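You operate a simulated robot arm through the tools that you are given. There is no shell and no other tool.

You are at the controls of a simulated two-armed robot. One attempt, no reset.

## Task
Slide the pink board into its clamp and press the air bubbles out with the blue squeegee.
Fine: clamp knob tight before you press, fully loose after; put the squeegee back. Set down upright: blue squeegee. What is to be rubbed or washed off counts as gone when no trace of it is left.

Only the result counts: the job must be done as asked and must still hold three seconds after the hand-in. Knocking over, shifting, dropping, spilling or breaking anything else fails it.

## Robot
Two 7-joint arms with two-finger parallel grippers on one trunk that stands fixed in place. Base frame: the origin is at the foot of the trunk, x ahead of it, y to its left, z up. Readings come in m, degrees, newtons and seconds.
The left shoulder is at [0.05, 0.209, 1.171], the right one opposite. With the tool pointing down near the work surface each hand reaches from about 0.28 to 0.92 m from the base axis, measured 20 degrees to its own side. Payload 4.4 kg a hand.
The tool frame of a hand sits at the grasp point between the pads (the TCP): z along the fingers, y along the line on which they close. The tips reach 0.023 m beyond it. The gripper opens to 0.094 m. The fingers are 0.038 m wide and 0.01 m thick; the gripper's body (0.054 by 0.096 m) begins 0.039 m behind the TCP.
Orientation is that of the tool frame in the base frame, as a unit quaternion [x, y, z, w]. With the fingers straight down and closing along the base's y, the tool's x points along the base's -x, its y along +y and its z along -z.

## Interface
- The arms move only by the tool play_rows. It takes "left_targets", "right_targets" or both (then of equal length, played together; a hand with none holds still); each is a list of rows, each a list of 7 numbers: the shift along the tool's x, y, z in units of 20 mm (1.0 is 20 mm), then the turn, a rotation vector about the tool's x, y, z in units of 6 degrees (1.0 is 6 degrees), then the gripper command, from -1 (shut) to 1 (fully open), values between in proportion. In form: [[x, y, z, ax, ay, az, fingers], ...]. A call has 1 to 20 rows; each row shifts and turns the commanded pose from where the row before left it, along the tool's axes as they then stand. A call with a number of a shift or a turn outside -1 to 1 is refused whole. Rows are played at 5 a second. More than 0.05 m and 8.6 degrees between two rows, or a gripper value outside its range, and nothing of the call is played. Where a pose cannot be reached the arm comes as near as it can. A force on the tool above 40 N (or 10 N above the force at the start of the call, whichever is more), or a blocked arm, ends the call early, and 0.2 s more pass. The fingers move at their own pace (about 0.108 m/s each) and stop on an object; they squeeze with about 30 N. The grip force told is the motor's: it shows also when the fingers shut on nothing. Time passes only in rows, and 0.2 s behind the last, so rows that do not move let the fingers close. It gives the time, the measured TCP pose, the force on the tool (base axes), the opening and the grip force at its end, in the units of the frame above (readings bear some noise), with the torque about the TCP (base axes, N m) and any sound that the robot's microphone picked up.
- Cameras (640 x 400 px; columns grow to the right, rows downward): "scene" is now at [0.1388, -0.0481, 1.3712]; the picture's right is [-0.50, -0.87, 0.00], its down [-0.36, 0.21, -0.91] and it looks along [0.79, -0.45, -0.42] (base axes); focal length 372 px, centre (320, 200). "left" rides on the left gripper at [0.086, -0.016, -0.075] in its tool frame; the picture's right is [0.18, 0.98, 0.00], its down [-0.58, 0.11, -0.81] and it looks along [-0.79, 0.15, 0.59] (tool axes); focal length 243 px, centre (320, 200). "right" rides on the right gripper at [0.086, 0.016, -0.075] in its tool frame; the picture's right is [-0.18, 0.98, 0.00], its down [-0.58, -0.11, -0.81] and it looks along [-0.79, -0.15, 0.59] (tool axes); focal length 243 px, centre (320, 200). There is no depth. A picture from a camera that has moved, and an enlarged one, comes with that camera's place and axes in the base frame and with its lens. The place of the scene camera against the robot may be out by one fixed shift of up to 0.018 m in any direction.
- snapshot(camera): a new picture of that camera. No time passes.
- lift_body(by): slides the trunk up (or, below 0, down) by that many m; the arms and the scene camera ride with it, the base frame stays. It gives what a move gives, with no picture.
- pan_tilt(pan, tilt): turns the head with the scene camera to pan (to the left, within 80 degrees either way) and tilt (down, from -29 to 69), counted from straight ahead of the robot. It gives what a move gives.
- enlarge(camera, box): a new picture of the part [left, top, right, bottom] of that camera's present view, enlarged. No time passes.
- close_job(): hands the job in; it is judged then, once.

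Nothing tells you positions but the pictures and the camera data. Unless the task says otherwise, let go and move clear before handing in.

The tools are called after "Call:" as name(argument=value, ...) on one line, values as JSON. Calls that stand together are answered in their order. play_rows: Moves the arms, as the interface text tells. Its arguments: {"type":"object","properties":{"left_targets":{"type":"array"},"right_targets":{"type":"array"}},"required":[]} The other tools are called the same way: lift_body (by) slides the trunk up or down; pan_tilt (pan, tilt) turns the head that bears the scene camera; snapshot (camera) takes a picture; enlarge (camera, box) takes an enlarged picture of a part of a camera's view; close_job () hands the job in.

At the start:

```text
time_s: 0.0
left_ee_pos: [0.5877, -0.0417, 1.1987]
left_ee_rot: [0.0, 1.0, 0.0, 0.0]
left_contact_force: [0.1, -0.6, -0.2]
left_wrist_torque: [-0.01, 0.01, 0.01]
left_grip_width: 0.094
left_finger_force: 0.1
right_ee_pos: [0.3806, -0.4926, 1.224]
right_ee_rot: [0.001, 1.0, -0.001, 0.0]
right_contact_force: [0.5, 0.8, -0.7]
right_wrist_torque: [0.01, 0.01, -0.02]
right_grip_width: 0.0942
right_finger_force: 0.0
trunk travel left (down, up): [-0.25, 0.313]
head pan, tilt: [-29.7, 24.7]
```

scene: 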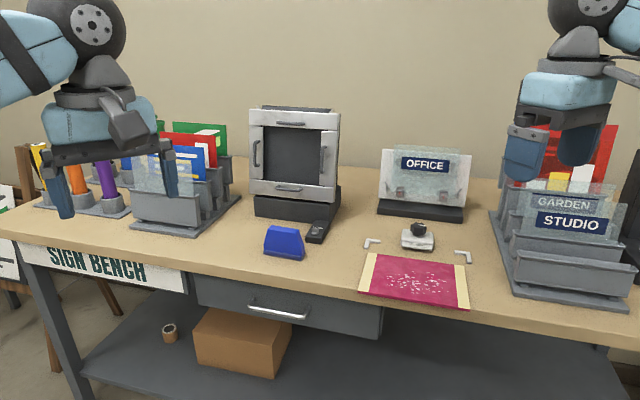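
right: 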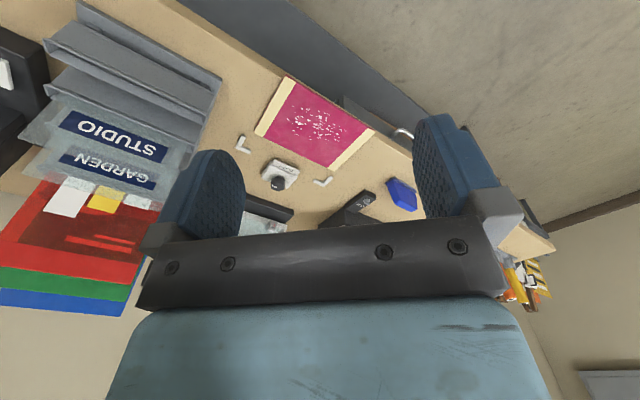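
left: 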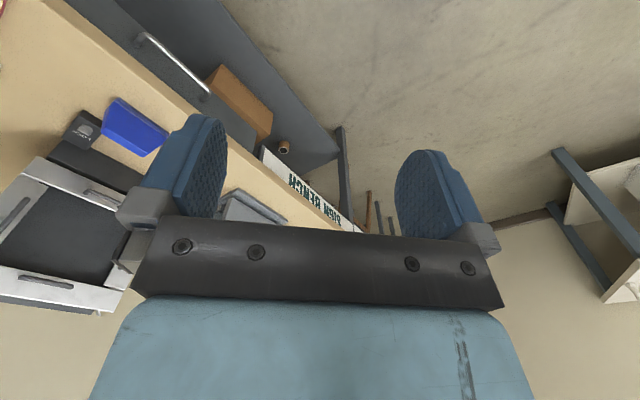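

I see a sign bench with a pink board (with bubbles) lying in front of a clamp with a knob and two L-shaped guides, plus a blue squeegee to its left. I'll look closer before moving anything.

Call:
enlarge(camera="scene", box=[340, 210, 500, 310])

Call:
enlarge(camera="scene", box=[230, 180, 390, 280])

Call:
enlarge(camera="right", box=[220, 60, 420, 240])

```text
4.00 times, centred on (420, 260) of scene
camera zoom: at [0.1388, -0.0481, 1.3712], right [-0.5, -0.87, 0.0], down [-0.36, 0.21, -0.91], along [0.79, -0.45, -0.42], focal length 1490 px, centre (-80, -40)
```

zoom: 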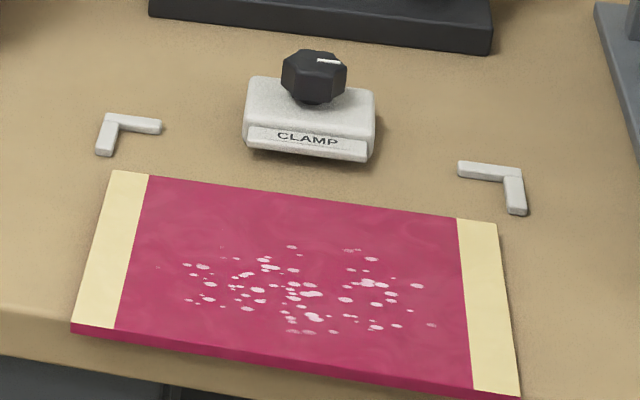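

```text
4.00 times, centred on (310, 230) of scene
camera zoom: at [0.1388, -0.0481, 1.3712], right [-0.5, -0.87, 0.0], down [-0.36, 0.21, -0.91], along [0.79, -0.45, -0.42], focal length 1490 px, centre (360, 80)
```

zoom: 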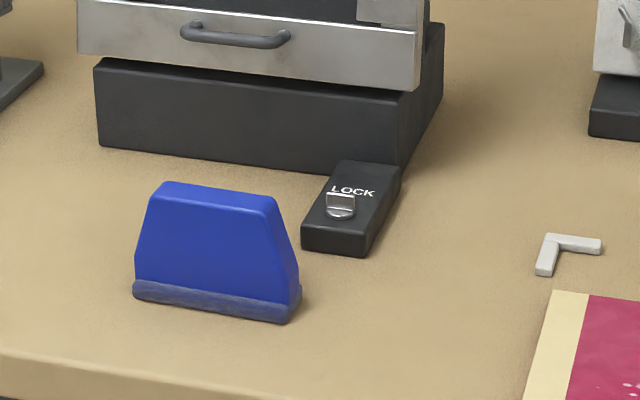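

```text
2.22 times, centred on (320, 150) of right
camera zoom: at [0.2937, -0.4766, 1.2988], right [0.18, 0.98, 0.0], down [0.58, -0.11, 0.81], along [0.79, -0.15, -0.59], focal length 539 px, centre (320, 311)
```

zoom: 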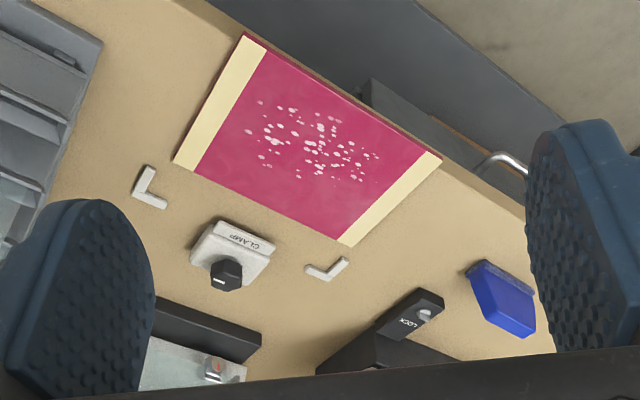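

The bench stands at about 45° to the robot. I take the board centre to be near (0.62, -0.55) with its top at z≈0.87, the clamp near (0.72, -0.65) and the squeegee near (0.85, -0.35). I'll move the left hand aside and bring the right hand, turned square to the bench, closer for a better look.

Call:
play_rows(right_targets=[[0, 0, 0, 0, 0, 1, 1], [0, 0, 0, 0, 0, 1, 1], [0, 0, 0, 0, 0, 1, 1], [0, 0, 0, 0, 0, 1, 1], [0, 0, 0, 0, 0, 1, 1], [0, 0, 0, 0, 0, 1, 1], [0, 0, 0, 0, 0, 1, 1], [0, 0, 0, 0, 0, 0.5, 1], [-0.259, 0.707, 0.911, 0, 0, 0, 1], [-0.259, 0.707, 0.911, 0, 0, 0, 1], [-0.259, 0.707, 0.911, 0, 0, 0, 1], [-0.259, 0.707, 0.911, 0, 0, 0, 1], [-0.259, 0.707, 0.911, 0, 0, 0, 1], [-0.259, 0.707, 0.911, 0, 0, 0, 1], [-0.259, 0.707, 0.911, 0, 0, 0, 1], [-0.259, 0.707, 0.911, 0, 0, 0, 1], [-0.259, 0.707, 0.911, 0, 0, 0, 1]], left_targets=[[0, 0.5, 0, 0, 0, 0, 1], [0, 0.5, 0, 0, 0, 0, 1], [0, 0.5, 0, 0, 0, 0, 1], [0, 0.5, 0, 0, 0, 0, 1], [0, 0.5, 0, 0, 0, 0, 1], [0, 0.5, 0, 0, 0, 0, 1], [0, 0.5, 0, 0, 0, 0, 1], [0, 0.5, 0, 0, 0, 0, 1], [0, 0.5, 0, 0, 0, 0, 1], [0, 0.5, 0, 0, 0, 0, 1], [0, 0.5, 0, 0, 0, 0, 1], [0, 0.5, 0, 0, 0, 0, 1], [0, 0.5, 0, 0, 0, 0, 1], [0, 0.5, 0, 0, 0, 0, 1], [0, 0.5, 0, 0, 0, 0, 1], [0, 0.5, 0, 0, 0, 0, 1], [0, 0.5, 0, 0, 0, 0, 1]])

```text
time_s: 3.6
left_ee_pos: [0.5885, 0.1302, 1.1985]
left_ee_rot: [0.001, 1.0, -0.001, -0.001]
left_contact_force: [-0.8, 0.0, 0.0]
left_wrist_torque: [-0.06, 0.0, 0.01]
left_grip_width: 0.0938
left_finger_force: 0.0
right_ee_pos: [0.5031, -0.4364, 1.06]
right_ee_rot: [0.382, 0.924, -0.001, 0.0]
right_contact_force: [0.9, 0.0, 0.0]
right_wrist_torque: [0.0, 0.0, 0.01]
right_grip_width: 0.0941
right_finger_force: 0.0
trunk travel left (down, up): [-0.25, 0.313]
head pan, tilt: [-29.7, 24.7]
```

The right hand is now at about (0.503, -0.436, 1.06), square to the bench. I'll take pictures to fix the positions of the board, clamp and squeegee.

Call:
snapshot(camera="right")

Call:
snapshot(camera="scene")

Call:
enlarge(camera="right", box=[240, 60, 400, 160])

```text
taken
camera right: at [0.4543, -0.3642, 1.1348], right [0.83, 0.56, 0.0], down [0.33, -0.49, 0.81], along [0.45, -0.67, -0.59], focal length 243 px, centre (320, 200)
```

right: 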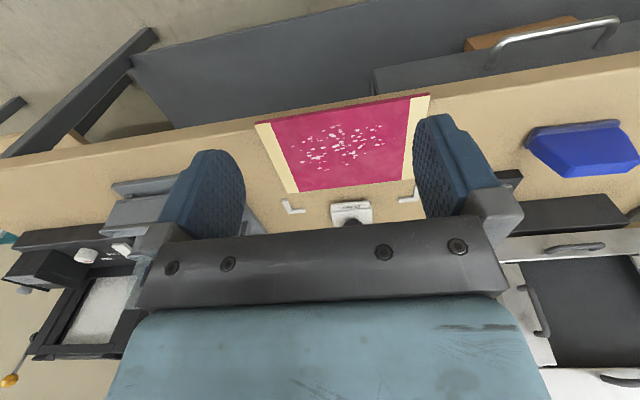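

```text
taken
camera scene: at [0.1396, -0.0475, 1.3711], right [-0.5, -0.87, 0.0], down [-0.36, 0.21, -0.91], along [0.79, -0.45, -0.42], focal length 372 px, centre (320, 200)
```

scene: 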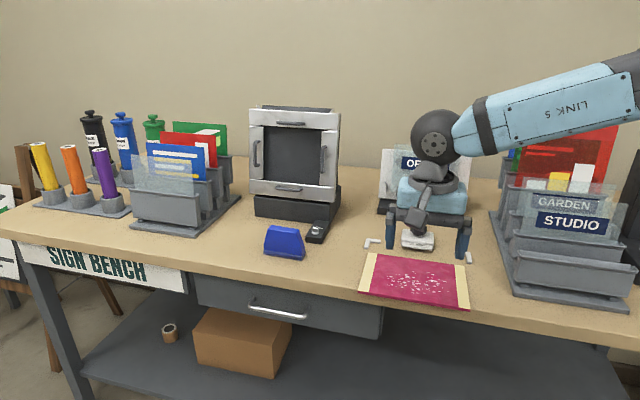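

```text
4.00 times, centred on (320, 110) of right
camera zoom: at [0.4543, -0.3642, 1.1348], right [0.83, 0.56, 0.0], down [0.33, -0.49, 0.81], along [0.45, -0.67, -0.59], focal length 970 px, centre (320, 560)
```

zoom: 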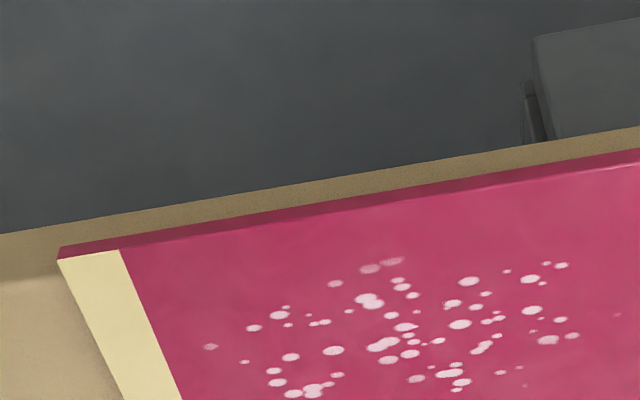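

The board's front edge overhangs the bench edge slightly, and its width runs along the bench's length. I'll raise the hand a little and move it forward to see the clamp knob and the brackets from above.

Call:
play_rows(right_targets=[[-0.9, 0, -0.5, 0, 0, 0, 1], [-0.9, 0, -0.5, 0, 0, 0, 1], [-0.9, 0, -0.5, 0, 0, 0, 1], [-0.9, 0, -0.5, 0, 0, 0, 1], [-0.9, 0, -0.5, 0, 0, 0, 1], [-0.9, 0, -0.5, 0, 0, 0, 1], [0, 0, 0, 0, 0, 0, 1]])

Call:
snapshot(camera="right")

Call:
enlarge(camera="right", box=[240, 100, 400, 200])

Call:
enlarge(camera="right", box=[240, 20, 440, 145])

```text
time_s: 5.2
left_ee_pos: [0.5877, 0.1292, 1.1987]
left_ee_rot: [0.0, 1.0, 0.0, 0.001]
left_contact_force: [0.7, 0.3, 0.0]
left_wrist_torque: [0.0, -0.02, -0.01]
left_grip_width: 0.0941
left_finger_force: 0.0
right_ee_pos: [0.5816, -0.5126, 1.1209]
right_ee_rot: [0.383, 0.924, 0.0, 0.001]
right_contact_force: [0.1, -0.7, 0.4]
right_wrist_torque: [0.0, 0.0, 0.0]
right_grip_width: 0.0942
right_finger_force: 0.1
trunk travel left (down, up): [-0.25, 0.313]
head pan, tilt: [-29.7, 24.7]
```

```text
taken
camera right: at [0.5307, -0.4395, 1.1964], right [0.83, 0.56, 0.0], down [0.33, -0.49, 0.81], along [0.46, -0.67, -0.59], focal length 243 px, centre (320, 200)
```

right: 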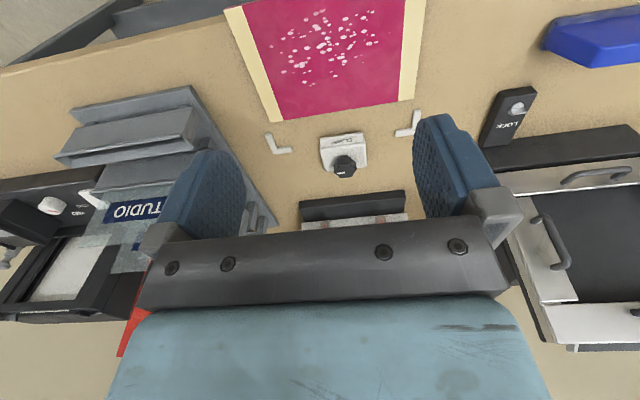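

```text
4.00 times, centred on (320, 150) of right
camera zoom: at [0.5307, -0.4395, 1.1964], right [0.83, 0.56, 0.0], down [0.33, -0.49, 0.81], along [0.46, -0.67, -0.59], focal length 970 px, centre (320, 400)
```

zoom: 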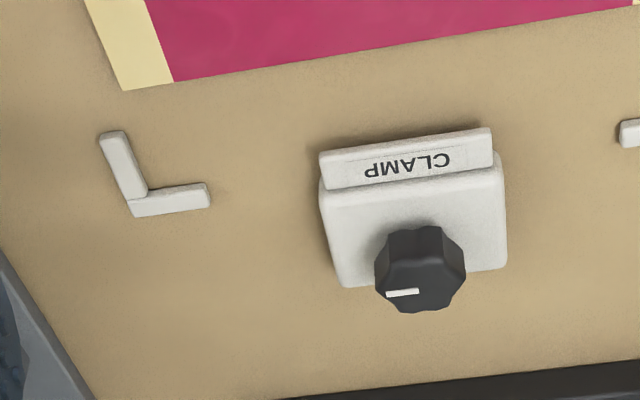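

```text
3.20 times, centred on (340, 82) of right
camera zoom: at [0.5307, -0.4395, 1.1964], right [0.83, 0.56, 0.0], down [0.33, -0.49, 0.81], along [0.46, -0.67, -0.59], focal length 776 px, centre (256, 576)
```

zoom: 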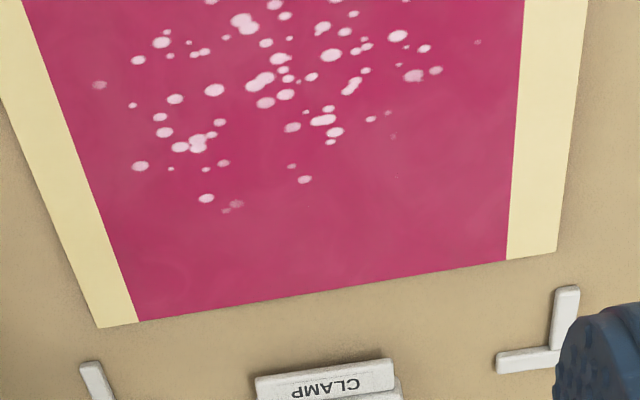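

The board must go about 0.055 m further in to reach the bracket stops, with some side clearance on both sides. I'll look closely at the knob, the clamp lip and the squeegee before pushing.

Call:
enlarge(camera="right", box=[312, 125, 376, 185])

Call:
enlarge(camera="right", box=[530, 0, 640, 80])

Call:
enlarge(camera="scene", box=[350, 220, 490, 310])

```text
6.67 times, centred on (344, 155) of right
camera zoom: at [0.5307, -0.4395, 1.1964], right [0.83, 0.56, 0.0], down [0.33, -0.49, 0.81], along [0.46, -0.67, -0.59], focal length 1618 px, centre (160, 500)
```

zoom: 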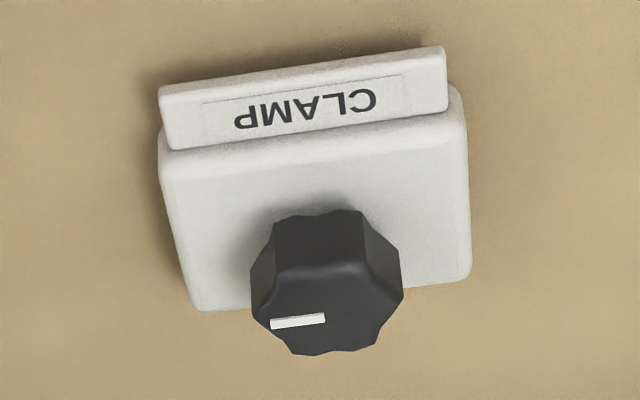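

```text
5.00 times, centred on (585, 40) of right
camera zoom: at [0.5307, -0.4395, 1.1964], right [0.83, 0.56, 0.0], down [0.33, -0.49, 0.81], along [0.46, -0.67, -0.59], focal length 1213 px, centre (-1005, 1000)
```

zoom: 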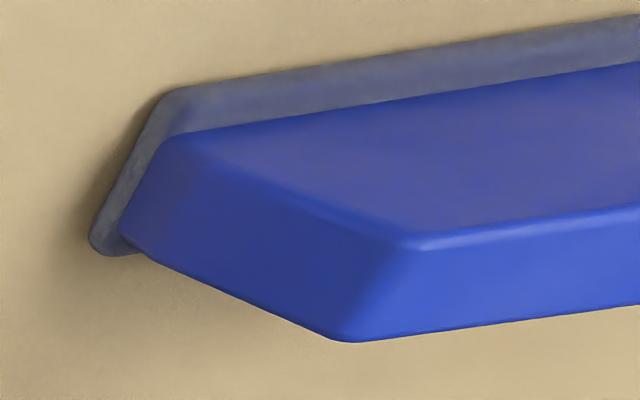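

```text
4.44 times, centred on (420, 265) of scene
camera zoom: at [0.1386, -0.0481, 1.3713], right [-0.5, -0.87, 0.0], down [-0.36, 0.21, -0.91], along [0.79, -0.45, -0.42], focal length 1655 px, centre (-124, -89)
```

zoom: 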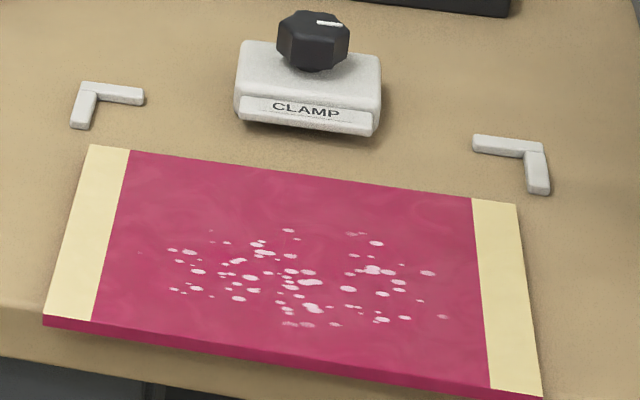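

I take the knob top to be near (0.742, -0.671, 0.909), with its mark pointing to the right as seen from the front. To learn the exact bench height I'll close the fingers and carefully touch the empty bench top between the board and the squeegee.

Call:
play_rows(right_targets=[[-0.272, 0.923, 0, 0, 0, 0, -1], [-0.272, 0.923, 0, 0, 0, 0, -1], [-0.272, 0.923, 0, 0, 0, 0, -1], [-0.272, 0.923, 0, 0, 0, 0, -1], [-0.272, 0.923, 0, 0, 0, 0, -1], [-0.272, 0.923, 0, 0, 0, 0, -1], [-0.272, 0.923, 0, 0, 0, 0, -1], [-0.272, 0.923, 0, 0, 0, 0, -1], [-0.272, 0.923, 0, 0, 0, 0, -1], [-0.272, 0.923, 0, 0, 0, 0, -1], [0, 0, 0.95, 0, 0, 0, -1], [0, 0, 0.95, 0, 0, 0, -1], [0, 0, 0.95, 0, 0, 0, -1], [0, 0, 0.95, 0, 0, 0, -1], [0, 0, 0.95, 0, 0, 0, -1], [0, 0, 0.95, 0, 0, 0, -1], [0, 0, 0.95, 0, 0, 0, -1], [0, 0, 0.95, 0, 0, 0, -1], [0, 0, 0.95, 0, 0, 0, -1], [0, 0, 0.95, 0, 0, 0, -1]])

Call:
snapshot(camera="right")

Call:
snapshot(camera="scene")

```text
time_s: 9.4
left_ee_pos: [0.5893, 0.1293, 1.1996]
left_ee_rot: [0.0, 1.0, -0.001, 0.0]
left_contact_force: [-0.4, -0.3, 0.1]
left_wrist_torque: [0.01, 0.02, 0.03]
left_grip_width: 0.094
left_finger_force: 0.1
right_ee_pos: [0.7258, -0.4271, 0.9414]
right_ee_rot: [0.382, 0.924, 0.001, 0.002]
right_contact_force: [-0.3, -0.4, -0.5]
right_wrist_torque: [0.01, 0.03, -0.02]
right_grip_width: 0.0002
right_finger_force: 29.9
right hand out of reach, approached as far as the arm can: row 18, 19, 20
trunk travel left (down, up): [-0.25, 0.313]
head pan, tilt: [-29.7, 24.7]
```

```text
taken
camera right: at [0.6757, -0.3547, 1.0167], right [0.83, 0.56, 0.0], down [0.33, -0.49, 0.81], along [0.46, -0.67, -0.59], focal length 243 px, centre (320, 200)
```

right: 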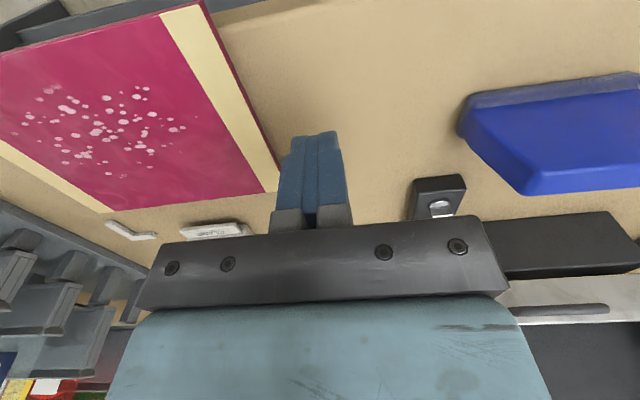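

```text
taken
camera scene: at [0.1389, -0.0482, 1.3712], right [-0.5, -0.87, 0.0], down [-0.36, 0.21, -0.91], along [0.79, -0.45, -0.42], focal length 372 px, centre (320, 200)
```

scene: 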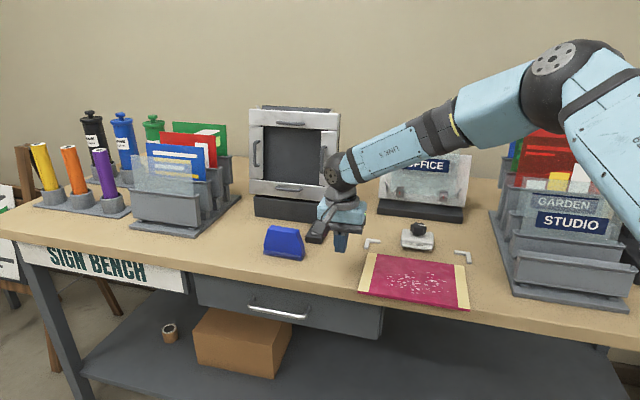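

The bench point was slightly out of reach because the trunk sits too high for it. I'll raise and draw back the right hand, then lower the trunk.

Call:
play_rows(right_targets=[[0, 0, -1, 0, 0, 0, -1], [0, 0, -1, 0, 0, 0, -1], [0, 0, -1, 0, 0, 0, -1], [0.5, -0.5, -1, 0, 0, 0, -1], [0.5, -0.5, -1, 0, 0, 0, -1], [0.5, -0.5, -1, 0, 0, 0, -1], [0.5, -0.5, -1, 0, 0, 0, -1], [0.5, -0.5, -1, 0, 0, 0, -1], [0.5, -0.5, -1, 0, 0, 0, -1], [0.5, -0.5, -1, 0, 0, 0, -1], [0.5, -0.5, -1, 0, 0, 0, -1], [0.5, -0.5, -1, 0, 0, 0, -1]])

Call:
lift_body(by=-0.2)

Call:
snapshot(camera="scene")

```text
time_s: 12.0
left_ee_pos: [0.5879, 0.1302, 1.2004]
left_ee_rot: [0.0, 1.0, 0.0, 0.0]
left_contact_force: [1.0, 1.1, 0.6]
left_wrist_torque: [0.03, -0.02, -0.01]
left_grip_width: 0.0941
left_finger_force: 0.0
right_ee_pos: [0.5964, -0.4257, 1.182]
right_ee_rot: [0.383, 0.924, 0.0, 0.001]
right_contact_force: [0.2, -0.3, -0.7]
right_wrist_torque: [0.02, -0.02, 0.0]
right_grip_width: 0.0002
right_finger_force: 30.0
trunk travel left (down, up): [-0.25, 0.313]
head pan, tilt: [-29.7, 24.7]
```

```text
time_s: 14.2
left_ee_pos: [0.5879, 0.1305, 0.9996]
left_ee_rot: [0.0, 1.0, 0.0, -0.001]
left_contact_force: [0.3, -0.4, 0.1]
left_wrist_torque: [0.01, 0.01, 0.0]
left_grip_width: 0.094
left_finger_force: 0.0
right_ee_pos: [0.598, -0.427, 0.9817]
right_ee_rot: [0.382, 0.924, 0.0, 0.001]
right_contact_force: [-0.3, 0.1, 0.4]
right_wrist_torque: [-0.01, 0.01, 0.0]
right_grip_width: 0.0
right_finger_force: 29.9
trunk travel left (down, up): [-0.05, 0.513]
head pan, tilt: [-29.7, 24.7]
```

```text
taken
camera scene: at [0.1386, -0.048, 1.1713], right [-0.5, -0.87, 0.0], down [-0.36, 0.21, -0.91], along [0.79, -0.45, -0.42], focal length 372 px, centre (320, 200)
```

scene: 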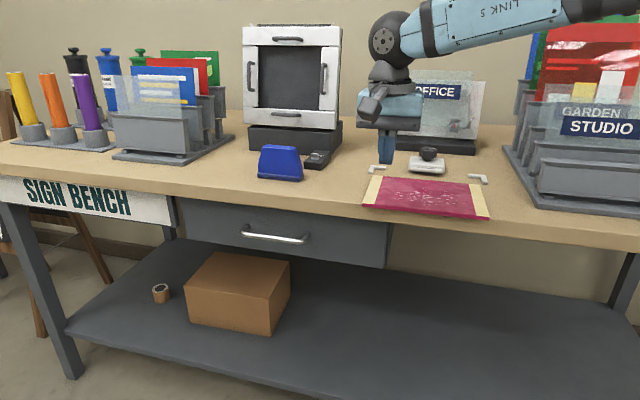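

The trunk is down and the right hand is at z≈0.98. I'll go over the empty bench spot again and lower toward z≈0.90 to test reach.

Call:
play_rows(right_targets=[[-0.743, 0.803, 0, 0, 0, 0, -1], [-0.743, 0.803, 0, 0, 0, 0, -1], [-0.743, 0.803, 0, 0, 0, 0, -1], [-0.743, 0.803, 0, 0, 0, 0, -1], [-0.743, 0.803, 0, 0, 0, 0, -1], [-0.743, 0.803, 0, 0, 0, 0, -1], [-0.743, 0.803, 0, 0, 0, 0, -1], [0, 0, 1, 0, 0, 0, -1], [0, 0, 1, 0, 0, 0, -1], [0, 0, 1, 0, 0, 0, -1], [0, 0, 0.8, 0, 0, 0, -1], [0, 0, 0, 0, 0, 0, -1]])

Call:
snapshot(camera="right")

```text
time_s: 16.8
left_ee_pos: [0.5889, 0.1298, 0.9994]
left_ee_rot: [0.0, 1.0, -0.001, 0.0]
left_contact_force: [-0.3, -0.5, 0.2]
left_wrist_torque: [0.0, -0.01, -0.03]
left_grip_width: 0.0942
left_finger_force: 0.1
right_ee_pos: [0.7502, -0.4201, 0.9066]
right_ee_rot: [0.383, 0.924, 0.0, 0.0]
right_contact_force: [-0.4, 0.1, -0.3]
right_wrist_torque: [0.02, 0.02, 0.02]
right_grip_width: 0.0
right_finger_force: 30.3
trunk travel left (down, up): [-0.05, 0.513]
head pan, tilt: [-29.7, 24.7]
```

```text
taken
camera right: at [0.7006, -0.3465, 0.9812], right [0.83, 0.56, 0.0], down [0.33, -0.49, 0.81], along [0.45, -0.67, -0.59], focal length 243 px, centre (320, 200)
```

right: 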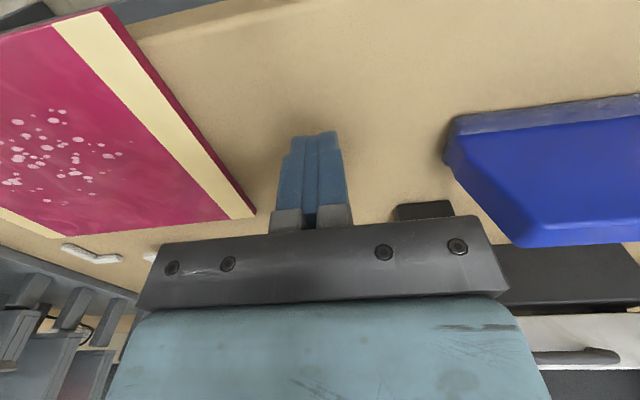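

Reach is fine now. I'll creep down to touch the bench, watching the force.

Call:
play_rows(right_targets=[[0, 0, 0.4, 0, 0, 0, -1], [0, 0, 0.4, 0, 0, 0, -1], [0, 0, 0.1, 0, 0, 0, -1], [0, 0, 0.1, 0, 0, 0, -1]])

Call:
play_rows(right_targets=[[0, 0, 0.1, 0, 0, 0, -1], [0, 0, 0.1, 0, 0, 0, -1]])

```text
time_s: 17.8
left_ee_pos: [0.588, 0.129, 0.998]
left_ee_rot: [0.0, 1.0, 0.0, 0.0]
left_contact_force: [0.4, -0.8, 0.2]
left_wrist_torque: [0.0, -0.01, 0.04]
left_grip_width: 0.094
left_finger_force: 0.0
right_ee_pos: [0.7518, -0.4199, 0.8854]
right_ee_rot: [0.383, 0.924, -0.001, 0.0]
right_contact_force: [-0.6, 0.7, 0.0]
right_wrist_torque: [0.0, -0.03, -0.02]
right_grip_width: 0.0
right_finger_force: 29.9
trunk travel left (down, up): [-0.05, 0.513]
head pan, tilt: [-29.7, 24.7]
```

```text
time_s: 18.4
left_ee_pos: [0.587, 0.1301, 0.9999]
left_ee_rot: [0.0, 1.0, -0.001, 0.0]
left_contact_force: [0.1, 0.6, 0.5]
left_wrist_torque: [0.02, -0.03, -0.01]
left_grip_width: 0.0939
left_finger_force: 0.1
right_ee_pos: [0.7503, -0.4201, 0.8828]
right_ee_rot: [0.382, 0.924, 0.0, 0.001]
right_contact_force: [0.9, 0.2, 5.0]
right_wrist_torque: [0.07, 0.06, 0.06]
right_grip_width: 0.0
right_finger_force: 30.4
trunk travel left (down, up): [-0.05, 0.513]
head pan, tilt: [-29.7, 24.7]
```

Contact at TCP z≈0.883 puts the bench top at 0.860, so the board is about 8 mm thick. I'll lift, open the fingers, move in front of the board's front edge and lower so the tips sit just above bench level.

Call:
play_rows(right_targets=[[0, 0, -0.85, 0, 0, 0, -1], [0, 0, -0.85, 0, 0, 0, -1], [0, 0, -0.85, 0, 0, 0, -1], [0, 0, -0.85, 0, 0, 0, -1], [0.578, -0.902, 0, 0, 0, 0, -1], [0.578, -0.902, 0, 0, 0, 0, -1], [0.578, -0.902, 0, 0, 0, 0, -1], [0.578, -0.902, 0, 0, 0, 0, 0], [0.578, -0.902, 0, 0, 0, 0, 1], [0.578, -0.902, 0, 0, 0, 0, 1], [0.578, -0.902, 0, 0, 0, 0, 1], [0.578, -0.902, 0, 0, 0, 0, 1], [0.578, -0.902, 0, 0, 0, 0, 1], [0.578, -0.902, 0, 0, 0, 0, 1], [0, 0, 0, 0, 0, 0, 1], [0, 0, 0, 0, 0, 0, 1]])

Call:
snapshot(camera="right")

Call:
snapshot(camera="scene")

```text
time_s: 21.8
left_ee_pos: [0.5889, 0.1293, 0.9998]
left_ee_rot: [0.001, 1.0, 0.0, 0.0]
left_contact_force: [0.1, -1.2, 0.6]
left_wrist_torque: [-0.02, -0.01, -0.03]
left_grip_width: 0.094
left_finger_force: 0.2
right_ee_pos: [0.5424, -0.4643, 0.9485]
right_ee_rot: [0.383, 0.924, 0.0, 0.0]
right_contact_force: [-0.4, -1.0, -0.3]
right_wrist_torque: [0.02, -0.01, -0.02]
right_grip_width: 0.0943
right_finger_force: 0.1
trunk travel left (down, up): [-0.05, 0.513]
head pan, tilt: [-29.7, 24.7]
```

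```text
taken
camera right: at [0.492, -0.3913, 1.0243], right [0.83, 0.56, 0.0], down [0.33, -0.49, 0.81], along [0.46, -0.67, -0.59], focal length 243 px, centre (320, 200)
```

right: 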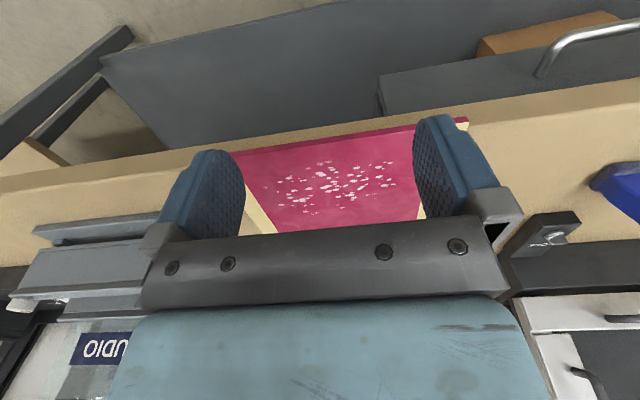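

```text
taken
camera scene: at [0.1388, -0.0481, 1.1712], right [-0.5, -0.87, 0.0], down [-0.36, 0.21, -0.91], along [0.79, -0.45, -0.42], focal length 372 px, centre (320, 200)
```

scene: 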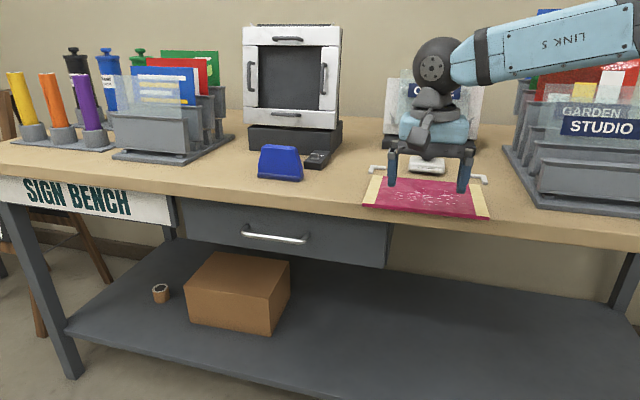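

The open fingers straddle the board's middle about 2 cm in front of its front edge. I'll lower them and push the board inward for the first part.

Call:
play_rows(right_targets=[[0, 0, 0.79, 0, 0, 0, 1], [0, 0, 0.79, 0, 0, 0, 1], [0, 0, 0.79, 0, 0, 0, 1], [0, 0, 0.79, 0, 0, 0, 1], [0, 0, 0, 0, 0, 0, 1]])

Call:
play_rows(right_targets=[[-0.3, 0, 0, 0, 0, 0, 1], [-0.3, 0, 0, 0, 0, 0, 1], [-0.3, 0, 0, 0, 0, 0, 1], [-0.3, 0, 0, 0, 0, 0, 1], [-0.3, 0, 0, 0, 0, 0, 1], [-0.3, 0, 0, 0, 0, 0, 1]])

Call:
snapshot(camera="right")

Call:
enlarge(camera="scene", box=[340, 130, 520, 240])

```text
time_s: 23.0
left_ee_pos: [0.5887, 0.1298, 0.9998]
left_ee_rot: [0.0, 1.0, -0.001, 0.0]
left_contact_force: [-1.0, 0.3, 0.2]
left_wrist_torque: [0.04, 0.02, -0.01]
left_grip_width: 0.0942
left_finger_force: 0.0
right_ee_pos: [0.5429, -0.4645, 0.8871]
right_ee_rot: [0.382, 0.924, 0.0, 0.0]
right_contact_force: [0.7, 0.2, 1.6]
right_wrist_torque: [-0.04, -0.06, 0.03]
right_grip_width: 0.0941
right_finger_force: 0.1
trunk travel left (down, up): [-0.05, 0.513]
head pan, tilt: [-29.7, 24.7]
```

```text
time_s: 24.4
left_ee_pos: [0.5892, 0.1293, 0.9992]
left_ee_rot: [0.0, 1.0, 0.0, 0.0]
left_contact_force: [0.6, 0.1, 0.7]
left_wrist_torque: [-0.01, 0.0, 0.01]
left_grip_width: 0.0942
left_finger_force: 0.0
right_ee_pos: [0.5665, -0.4905, 0.8859]
right_ee_rot: [0.383, 0.924, 0.0, 0.001]
right_contact_force: [-0.6, 0.3, -0.2]
right_wrist_torque: [0.02, -0.01, 0.02]
right_grip_width: 0.094
right_finger_force: 0.0
trunk travel left (down, up): [-0.05, 0.513]
head pan, tilt: [-29.7, 24.7]
```

```text
taken
camera right: at [0.5175, -0.4187, 0.9616], right [0.83, 0.56, 0.0], down [0.33, -0.49, 0.81], along [0.46, -0.67, -0.59], focal length 243 px, centre (320, 200)
```

right: 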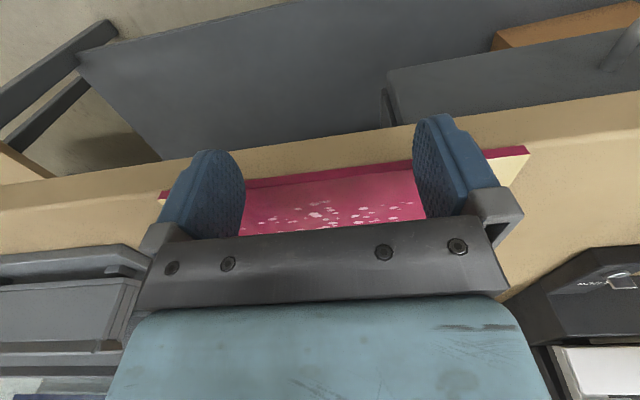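

```text
3.56 times, centred on (430, 185) of scene
camera zoom: at [0.1388, -0.0481, 1.1712], right [-0.5, -0.87, 0.0], down [-0.36, 0.21, -0.91], along [0.79, -0.45, -0.42], focal length 1324 px, centre (-71, 253)
```

zoom: 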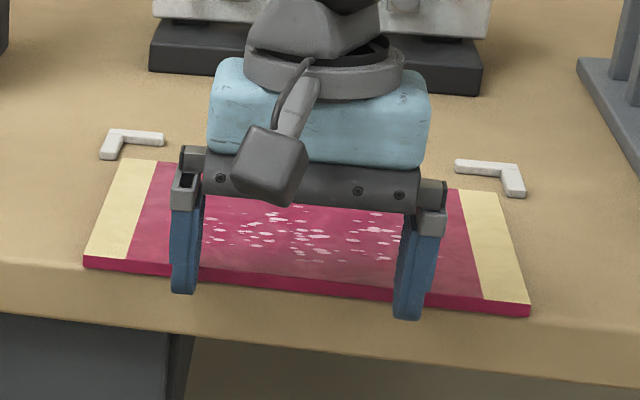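

No contact yet; the fingertips are right at the board's front face. I'll keep pushing inward in small steps.

Call:
play_rows(right_targets=[[-0.25, 0, 0, 0, 0, 0, 1], [-0.25, 0, 0, 0, 0, 0, 1], [-0.25, 0, 0, 0, 0, 0, 1], [-0.25, 0, 0, 0, 0, 0, 1]])

Call:
enlarge(camera="scene", box=[340, 130, 520, 240])

```text
time_s: 25.4
left_ee_pos: [0.5874, 0.1294, 0.9993]
left_ee_rot: [0.0, 1.0, -0.001, 0.0]
left_contact_force: [-0.9, -0.9, 0.5]
left_wrist_torque: [0.0, -0.01, -0.01]
left_grip_width: 0.0942
left_finger_force: 0.1
right_ee_pos: [0.5822, -0.5054, 0.8869]
right_ee_rot: [0.383, 0.924, 0.0, 0.001]
right_contact_force: [-1.4, -0.3, -0.2]
right_wrist_torque: [-0.01, 0.01, 0.0]
right_grip_width: 0.0941
right_finger_force: 0.1
trunk travel left (down, up): [-0.05, 0.513]
head pan, tilt: [-29.7, 24.7]
```

```text
3.56 times, centred on (430, 185) of scene
camera zoom: at [0.1388, -0.048, 1.1712], right [-0.5, -0.87, 0.0], down [-0.36, 0.21, -0.91], along [0.79, -0.45, -0.42], focal length 1324 px, centre (-71, 253)
```

zoom: 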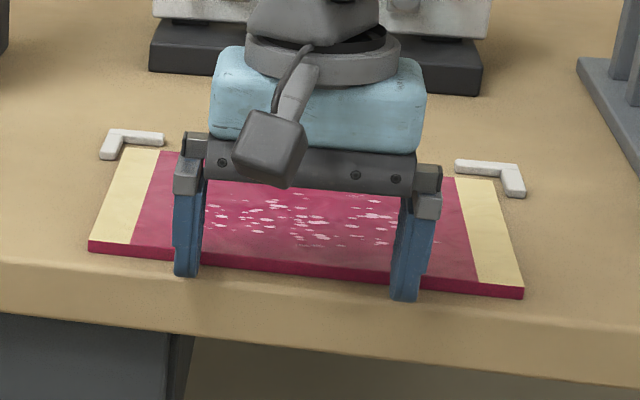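

The board is sliding in evenly and sits between the brackets. I'll continue pushing.

Call:
play_rows(right_targets=[[-0.25, 0, 0, 0, 0, 0, 1], [-0.25, 0, 0, 0, 0, 0, 1], [-0.25, 0, 0, 0, 0, 0, 1], [-0.25, 0, 0, 0, 0, 0, 1]])

Call:
enlarge(camera="scene", box=[340, 130, 520, 240])

```text
time_s: 26.4
left_ee_pos: [0.5887, 0.1302, 0.9991]
left_ee_rot: [0.0, 1.0, 0.0, 0.001]
left_contact_force: [0.0, -0.6, -0.3]
left_wrist_torque: [0.0, -0.02, 0.0]
left_grip_width: 0.0941
left_finger_force: 0.1
right_ee_pos: [0.5958, -0.5202, 0.887]
right_ee_rot: [0.383, 0.924, 0.0, 0.0]
right_contact_force: [-0.6, 0.1, 0.6]
right_wrist_torque: [0.01, 0.0, 0.0]
right_grip_width: 0.0939
right_finger_force: 0.1
trunk travel left (down, up): [-0.05, 0.513]
head pan, tilt: [-29.7, 24.7]
```

```text
3.56 times, centred on (430, 185) of scene
camera zoom: at [0.1388, -0.0481, 1.1712], right [-0.5, -0.87, 0.0], down [-0.36, 0.21, -0.91], along [0.79, -0.45, -0.42], focal length 1324 px, centre (-71, 253)
```

zoom: 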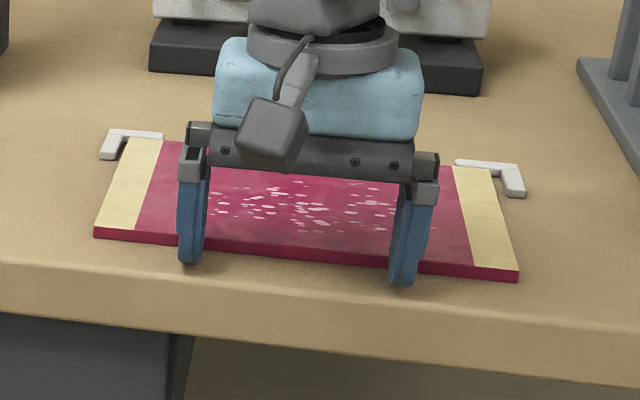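

The board is nearly at the stops. I'll continue in finer steps and watch for the force to rise.

Call:
play_rows(right_targets=[[-0.1, 0, 0, 0, 0, 0, 1], [-0.1, 0, 0, 0, 0, 0, 1], [-0.1, 0, 0, 0, 0, 0, 1], [-0.1, 0, 0, 0, 0, 0, 1]])

Call:
enlarge(camera="scene", box=[340, 130, 520, 240])

```text
time_s: 27.4
left_ee_pos: [0.5869, 0.1294, 0.9986]
left_ee_rot: [0.0, 1.0, 0.0, 0.0]
left_contact_force: [-0.1, 0.3, 0.0]
left_wrist_torque: [-0.01, 0.0, -0.01]
left_grip_width: 0.0942
left_finger_force: 0.1
right_ee_pos: [0.6, -0.5228, 0.8863]
right_ee_rot: [0.382, 0.924, -0.001, -0.001]
right_contact_force: [-6.3, 6.2, -0.2]
right_wrist_torque: [0.25, -0.02, 0.04]
right_grip_width: 0.0939
right_finger_force: 0.1
trunk travel left (down, up): [-0.05, 0.513]
head pan, tilt: [-29.7, 24.7]
```

```text
3.56 times, centred on (430, 185) of scene
camera zoom: at [0.1383, -0.0476, 1.1713], right [-0.5, -0.87, 0.0], down [-0.36, 0.21, -0.91], along [0.79, -0.45, -0.42], focal length 1324 px, centre (-71, 253)
```

zoom: 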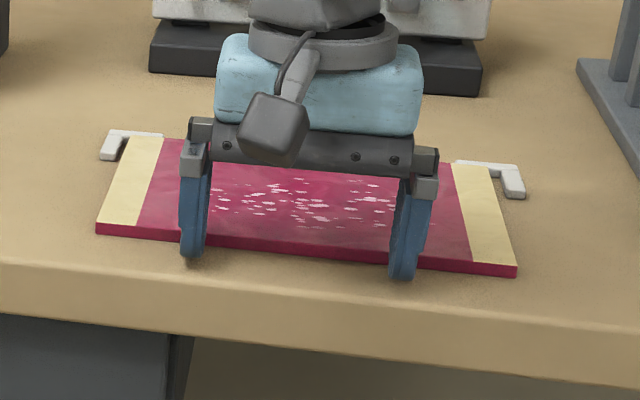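

The force rose to about 9 N, so the board has reached the stops. I'll give it one small extra nudge, then back off and check the seating.

Call:
play_rows(right_targets=[[-0.1, 0, 0, 0, 0, 0, 1], [0, 0, 0, 0, 0, 0, 1]])

Call:
play_rows(right_targets=[[0.5, 0, 0, 0, 0, 0, 1], [0.75, 0, 0, 0, 0, 0, 1], [0.75, 0, -0.5, 0, 0, 0, 1], [0.5, 0, -1, 0, 0, 0, 1], [0.5, 0, -1, 0, 0, 0, 1], [0.5, 0, -1, 0, 0, 0, 1], [0, 0, -1, 0, 0, 0, 1], [0, 0, -1, 0, 0, 0, 1], [0, 0, -1, 0, 0, 0, 1], [0, 0, -1, 0, 0, 0, 1], [-1, 0, -1, 0, 0, 0, 1], [-1, 0, 0, 0, 0, 0, 1], [-1, 0, 0, 0, 0, 0, 1], [-1, 0, 0, 0, 0, 0, 1], [-1, 0, 0, 0, 0, 0, 1]])

Call:
snapshot(camera="right")

Call:
enlarge(camera="scene", box=[340, 130, 520, 240])

```text
time_s: 28.0
left_ee_pos: [0.5868, 0.1315, 1.0003]
left_ee_rot: [0.0, 1.0, 0.0, 0.001]
left_contact_force: [0.1, -0.2, 0.2]
left_wrist_torque: [0.02, 0.01, 0.0]
left_grip_width: 0.0938
left_finger_force: 0.1
right_ee_pos: [0.6002, -0.524, 0.8877]
right_ee_rot: [0.383, 0.924, -0.001, -0.001]
right_contact_force: [-25.5, 20.3, -1.0]
right_wrist_torque: [0.59, 0.39, -0.39]
right_grip_width: 0.0936
right_finger_force: 0.1
trunk travel left (down, up): [-0.05, 0.513]
head pan, tilt: [-29.7, 24.7]
```

```text
time_s: 31.2
left_ee_pos: [0.5876, 0.1294, 0.9991]
left_ee_rot: [0.0, 1.0, 0.0, 0.0]
left_contact_force: [0.3, 0.2, 0.3]
left_wrist_torque: [0.01, 0.04, 0.0]
left_grip_width: 0.0939
left_finger_force: 0.0
right_ee_pos: [0.6252, -0.5473, 1.0559]
right_ee_rot: [0.383, 0.924, 0.0, 0.0]
right_contact_force: [0.9, 0.2, 0.2]
right_wrist_torque: [-0.01, -0.02, -0.04]
right_grip_width: 0.0941
right_finger_force: 0.1
trunk travel left (down, up): [-0.05, 0.513]
head pan, tilt: [-29.7, 24.7]
```

```text
taken
camera right: at [0.575, -0.4744, 1.1318], right [0.83, 0.56, 0.0], down [0.33, -0.49, 0.81], along [0.46, -0.67, -0.59], focal length 243 px, centre (320, 200)
```

right: 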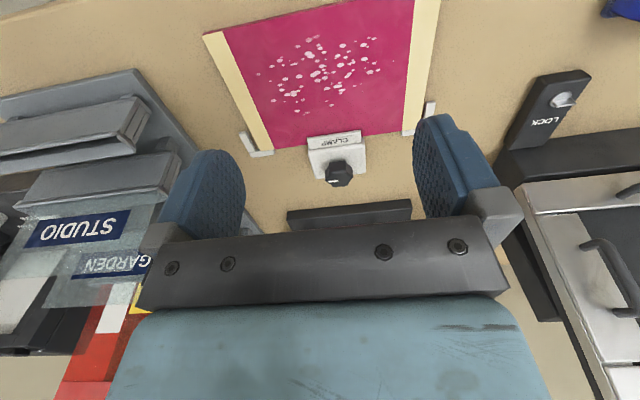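

```text
3.56 times, centred on (430, 185) of scene
camera zoom: at [0.1391, -0.0482, 1.1712], right [-0.5, -0.87, 0.0], down [-0.36, 0.21, -0.91], along [0.79, -0.45, -0.42], focal length 1324 px, centre (-71, 253)
```

zoom: 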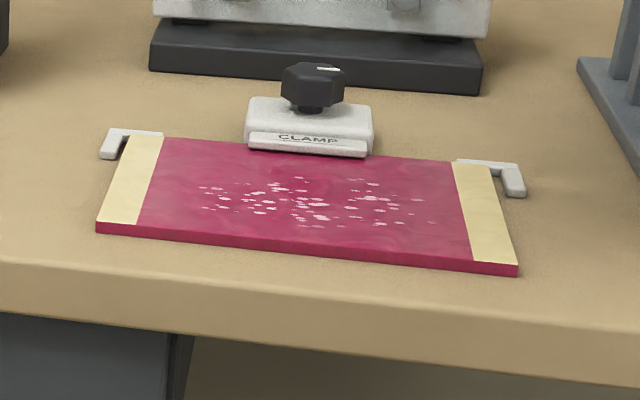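

Call:
enlarge(camera="right", box=[220, 90, 420, 215])

Call:
enlarge(camera="right", box=[300, 120, 376, 195])

```text
3.20 times, centred on (320, 152) of right
camera zoom: at [0.575, -0.4744, 1.1318], right [0.83, 0.56, 0.0], down [0.33, -0.49, 0.81], along [0.46, -0.67, -0.59], focal length 776 px, centre (320, 352)
```

zoom: 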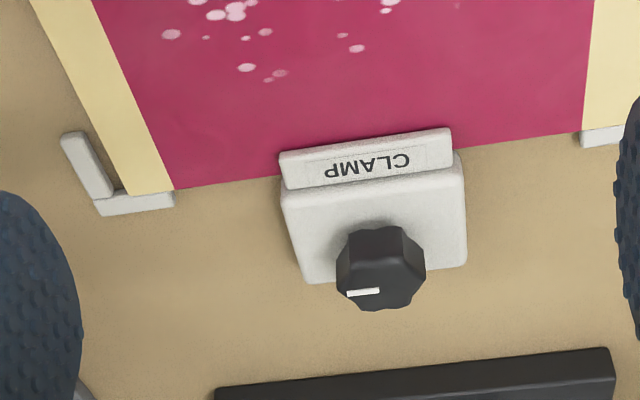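

```text
5.33 times, centred on (338, 158) of right
camera zoom: at [0.575, -0.4744, 1.1318], right [0.83, 0.56, 0.0], down [0.33, -0.49, 0.81], along [0.46, -0.67, -0.59], focal length 1294 px, centre (224, 427)
```

zoom: 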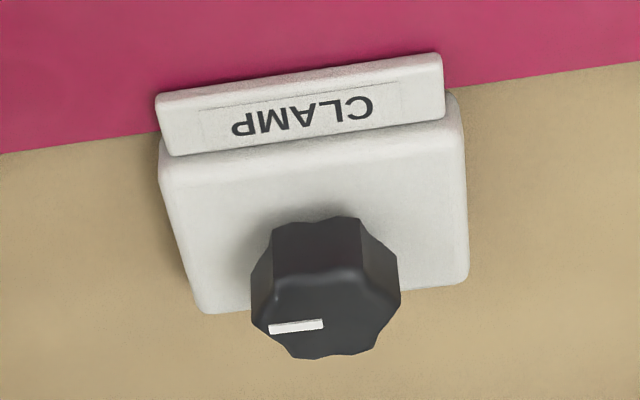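

The board is seated against both brackets with its back edge under the clamp lip. Next I'll move the open gripper above the knob at about (0.741, -0.670).

Call:
play_rows(right_targets=[[-0.939, -0.026, 0.367, 0, 0, 0, 1], [-0.939, -0.026, 0.367, 0, 0, 0, 1], [-0.939, -0.026, 0.367, 0, 0, 0, 1], [-0.939, -0.026, 0.367, 0, 0, 0, 1], [-0.939, -0.026, 0.367, 0, 0, 0, 1], [-0.939, -0.026, 0.367, 0, 0, 0, 1], [-0.939, -0.026, 0.367, 0, 0, 0, 1], [-0.939, -0.026, 0.367, 0, 0, 0, 1], [-0.939, -0.026, 0.367, 0, 0, 0, 1], [0, 0, 0, 0, 0, 0, 1]])

Call:
snapshot(camera="right")

Call:
enlarge(camera="scene", box=[330, 60, 530, 185])

```text
time_s: 33.4
left_ee_pos: [0.5875, 0.1306, 0.9997]
left_ee_rot: [0.0, 1.0, -0.001, 0.0]
left_contact_force: [0.1, 0.5, -0.4]
left_wrist_torque: [0.01, 0.01, 0.01]
left_grip_width: 0.0939
left_finger_force: 0.1
right_ee_pos: [0.7379, -0.6696, 0.9923]
right_ee_rot: [0.382, 0.924, 0.0, 0.001]
right_contact_force: [0.2, 0.3, -0.3]
right_wrist_torque: [-0.01, 0.01, -0.03]
right_grip_width: 0.0938
right_finger_force: 0.1
trunk travel left (down, up): [-0.05, 0.513]
head pan, tilt: [-29.7, 24.7]
```

```text
taken
camera right: at [0.6883, -0.5966, 1.0673], right [0.83, 0.57, 0.0], down [0.33, -0.49, 0.81], along [0.46, -0.67, -0.59], focal length 243 px, centre (320, 200)
```

right: 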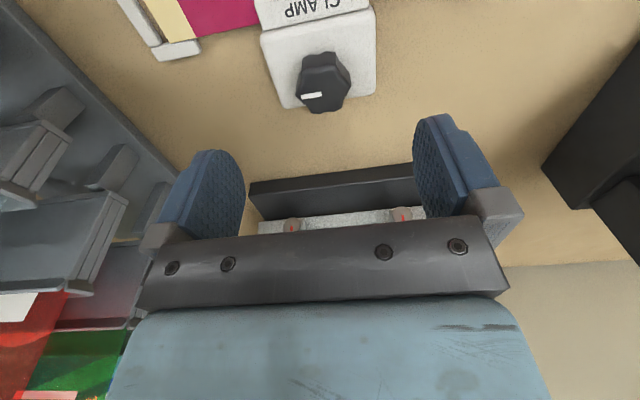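

```text
3.20 times, centred on (430, 122) of scene
camera zoom: at [0.1385, -0.0478, 1.1714], right [-0.5, -0.87, 0.0], down [-0.36, 0.21, -0.91], along [0.79, -0.45, -0.42], focal length 1192 px, centre (-32, 448)
```

zoom: 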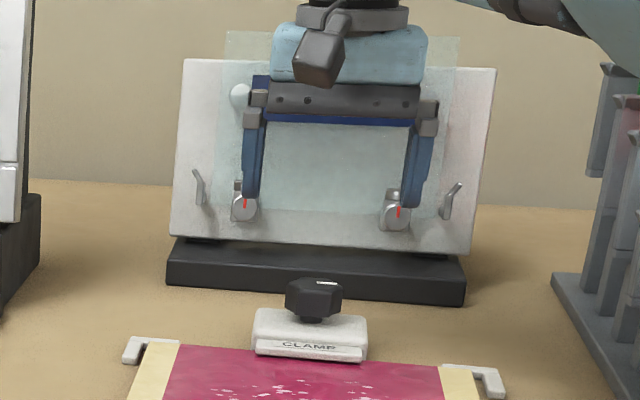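

The hand is at (0.738, -0.670, 0.992), reachable with no limits hit. I'll enlarge the knob to centre the grasp exactly.

Call:
enlarge(camera="right", box=[270, 20, 380, 130])

```text
3.64 times, centred on (325, 75) of right
camera zoom: at [0.6883, -0.5966, 1.0673], right [0.83, 0.57, 0.0], down [0.33, -0.49, 0.81], along [0.46, -0.67, -0.59], focal length 882 px, centre (302, 654)
```

zoom: 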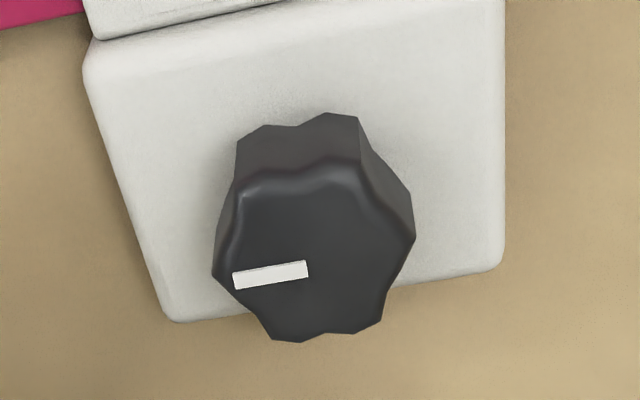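

The knob centre is at (0.741, -0.670) and the hand is nearly centred. I'll lower to grip the knob with the fingertips above the clamp body and close.

Call:
play_rows(right_targets=[[-0.06, 0.05, 0.97, 0, 0, 0, 1], [-0.06, 0.05, 0.97, 0, 0, 0, 1], [0, 0, 0.97, 0, 0, 0, 1], [0, 0, 0.97, 0, 0, 0, 1], [0, 0, 0, 0, 0, 0, 1]])

Call:
snapshot(camera="right")

Call:
enlarge(camera="scene", box=[360, 90, 500, 180])

```text
time_s: 34.6
left_ee_pos: [0.5882, 0.1297, 0.9993]
left_ee_rot: [0.0, 1.0, -0.001, 0.0]
left_contact_force: [-0.3, -0.6, 0.1]
left_wrist_torque: [-0.02, 0.03, 0.02]
left_grip_width: 0.0943
left_finger_force: 0.1
right_ee_pos: [0.7436, -0.6695, 0.912]
right_ee_rot: [0.383, 0.924, 0.0, 0.0]
right_contact_force: [0.3, 0.0, -0.3]
right_wrist_torque: [0.01, -0.01, 0.0]
right_grip_width: 0.0941
right_finger_force: 0.1
trunk travel left (down, up): [-0.05, 0.513]
head pan, tilt: [-29.7, 24.7]
```

```text
taken
camera right: at [0.6922, -0.5972, 0.9881], right [0.83, 0.56, 0.0], down [0.33, -0.49, 0.81], along [0.46, -0.67, -0.59], focal length 243 px, centre (320, 200)
```

right: 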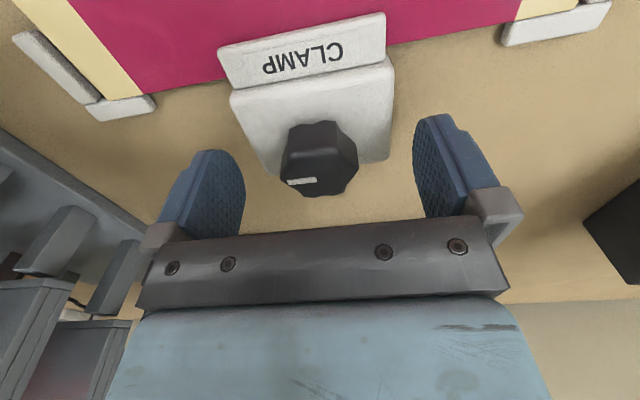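

```text
4.44 times, centred on (430, 135) of scene
camera zoom: at [0.1387, -0.048, 1.1713], right [-0.5, -0.87, 0.0], down [-0.36, 0.21, -0.91], along [0.79, -0.45, -0.42], focal length 1655 px, centre (-169, 489)
```

zoom: 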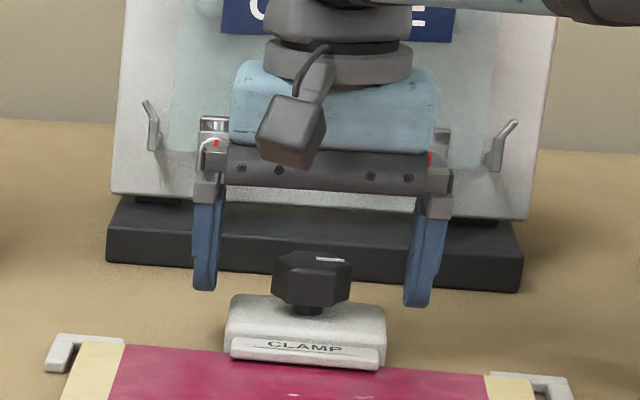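

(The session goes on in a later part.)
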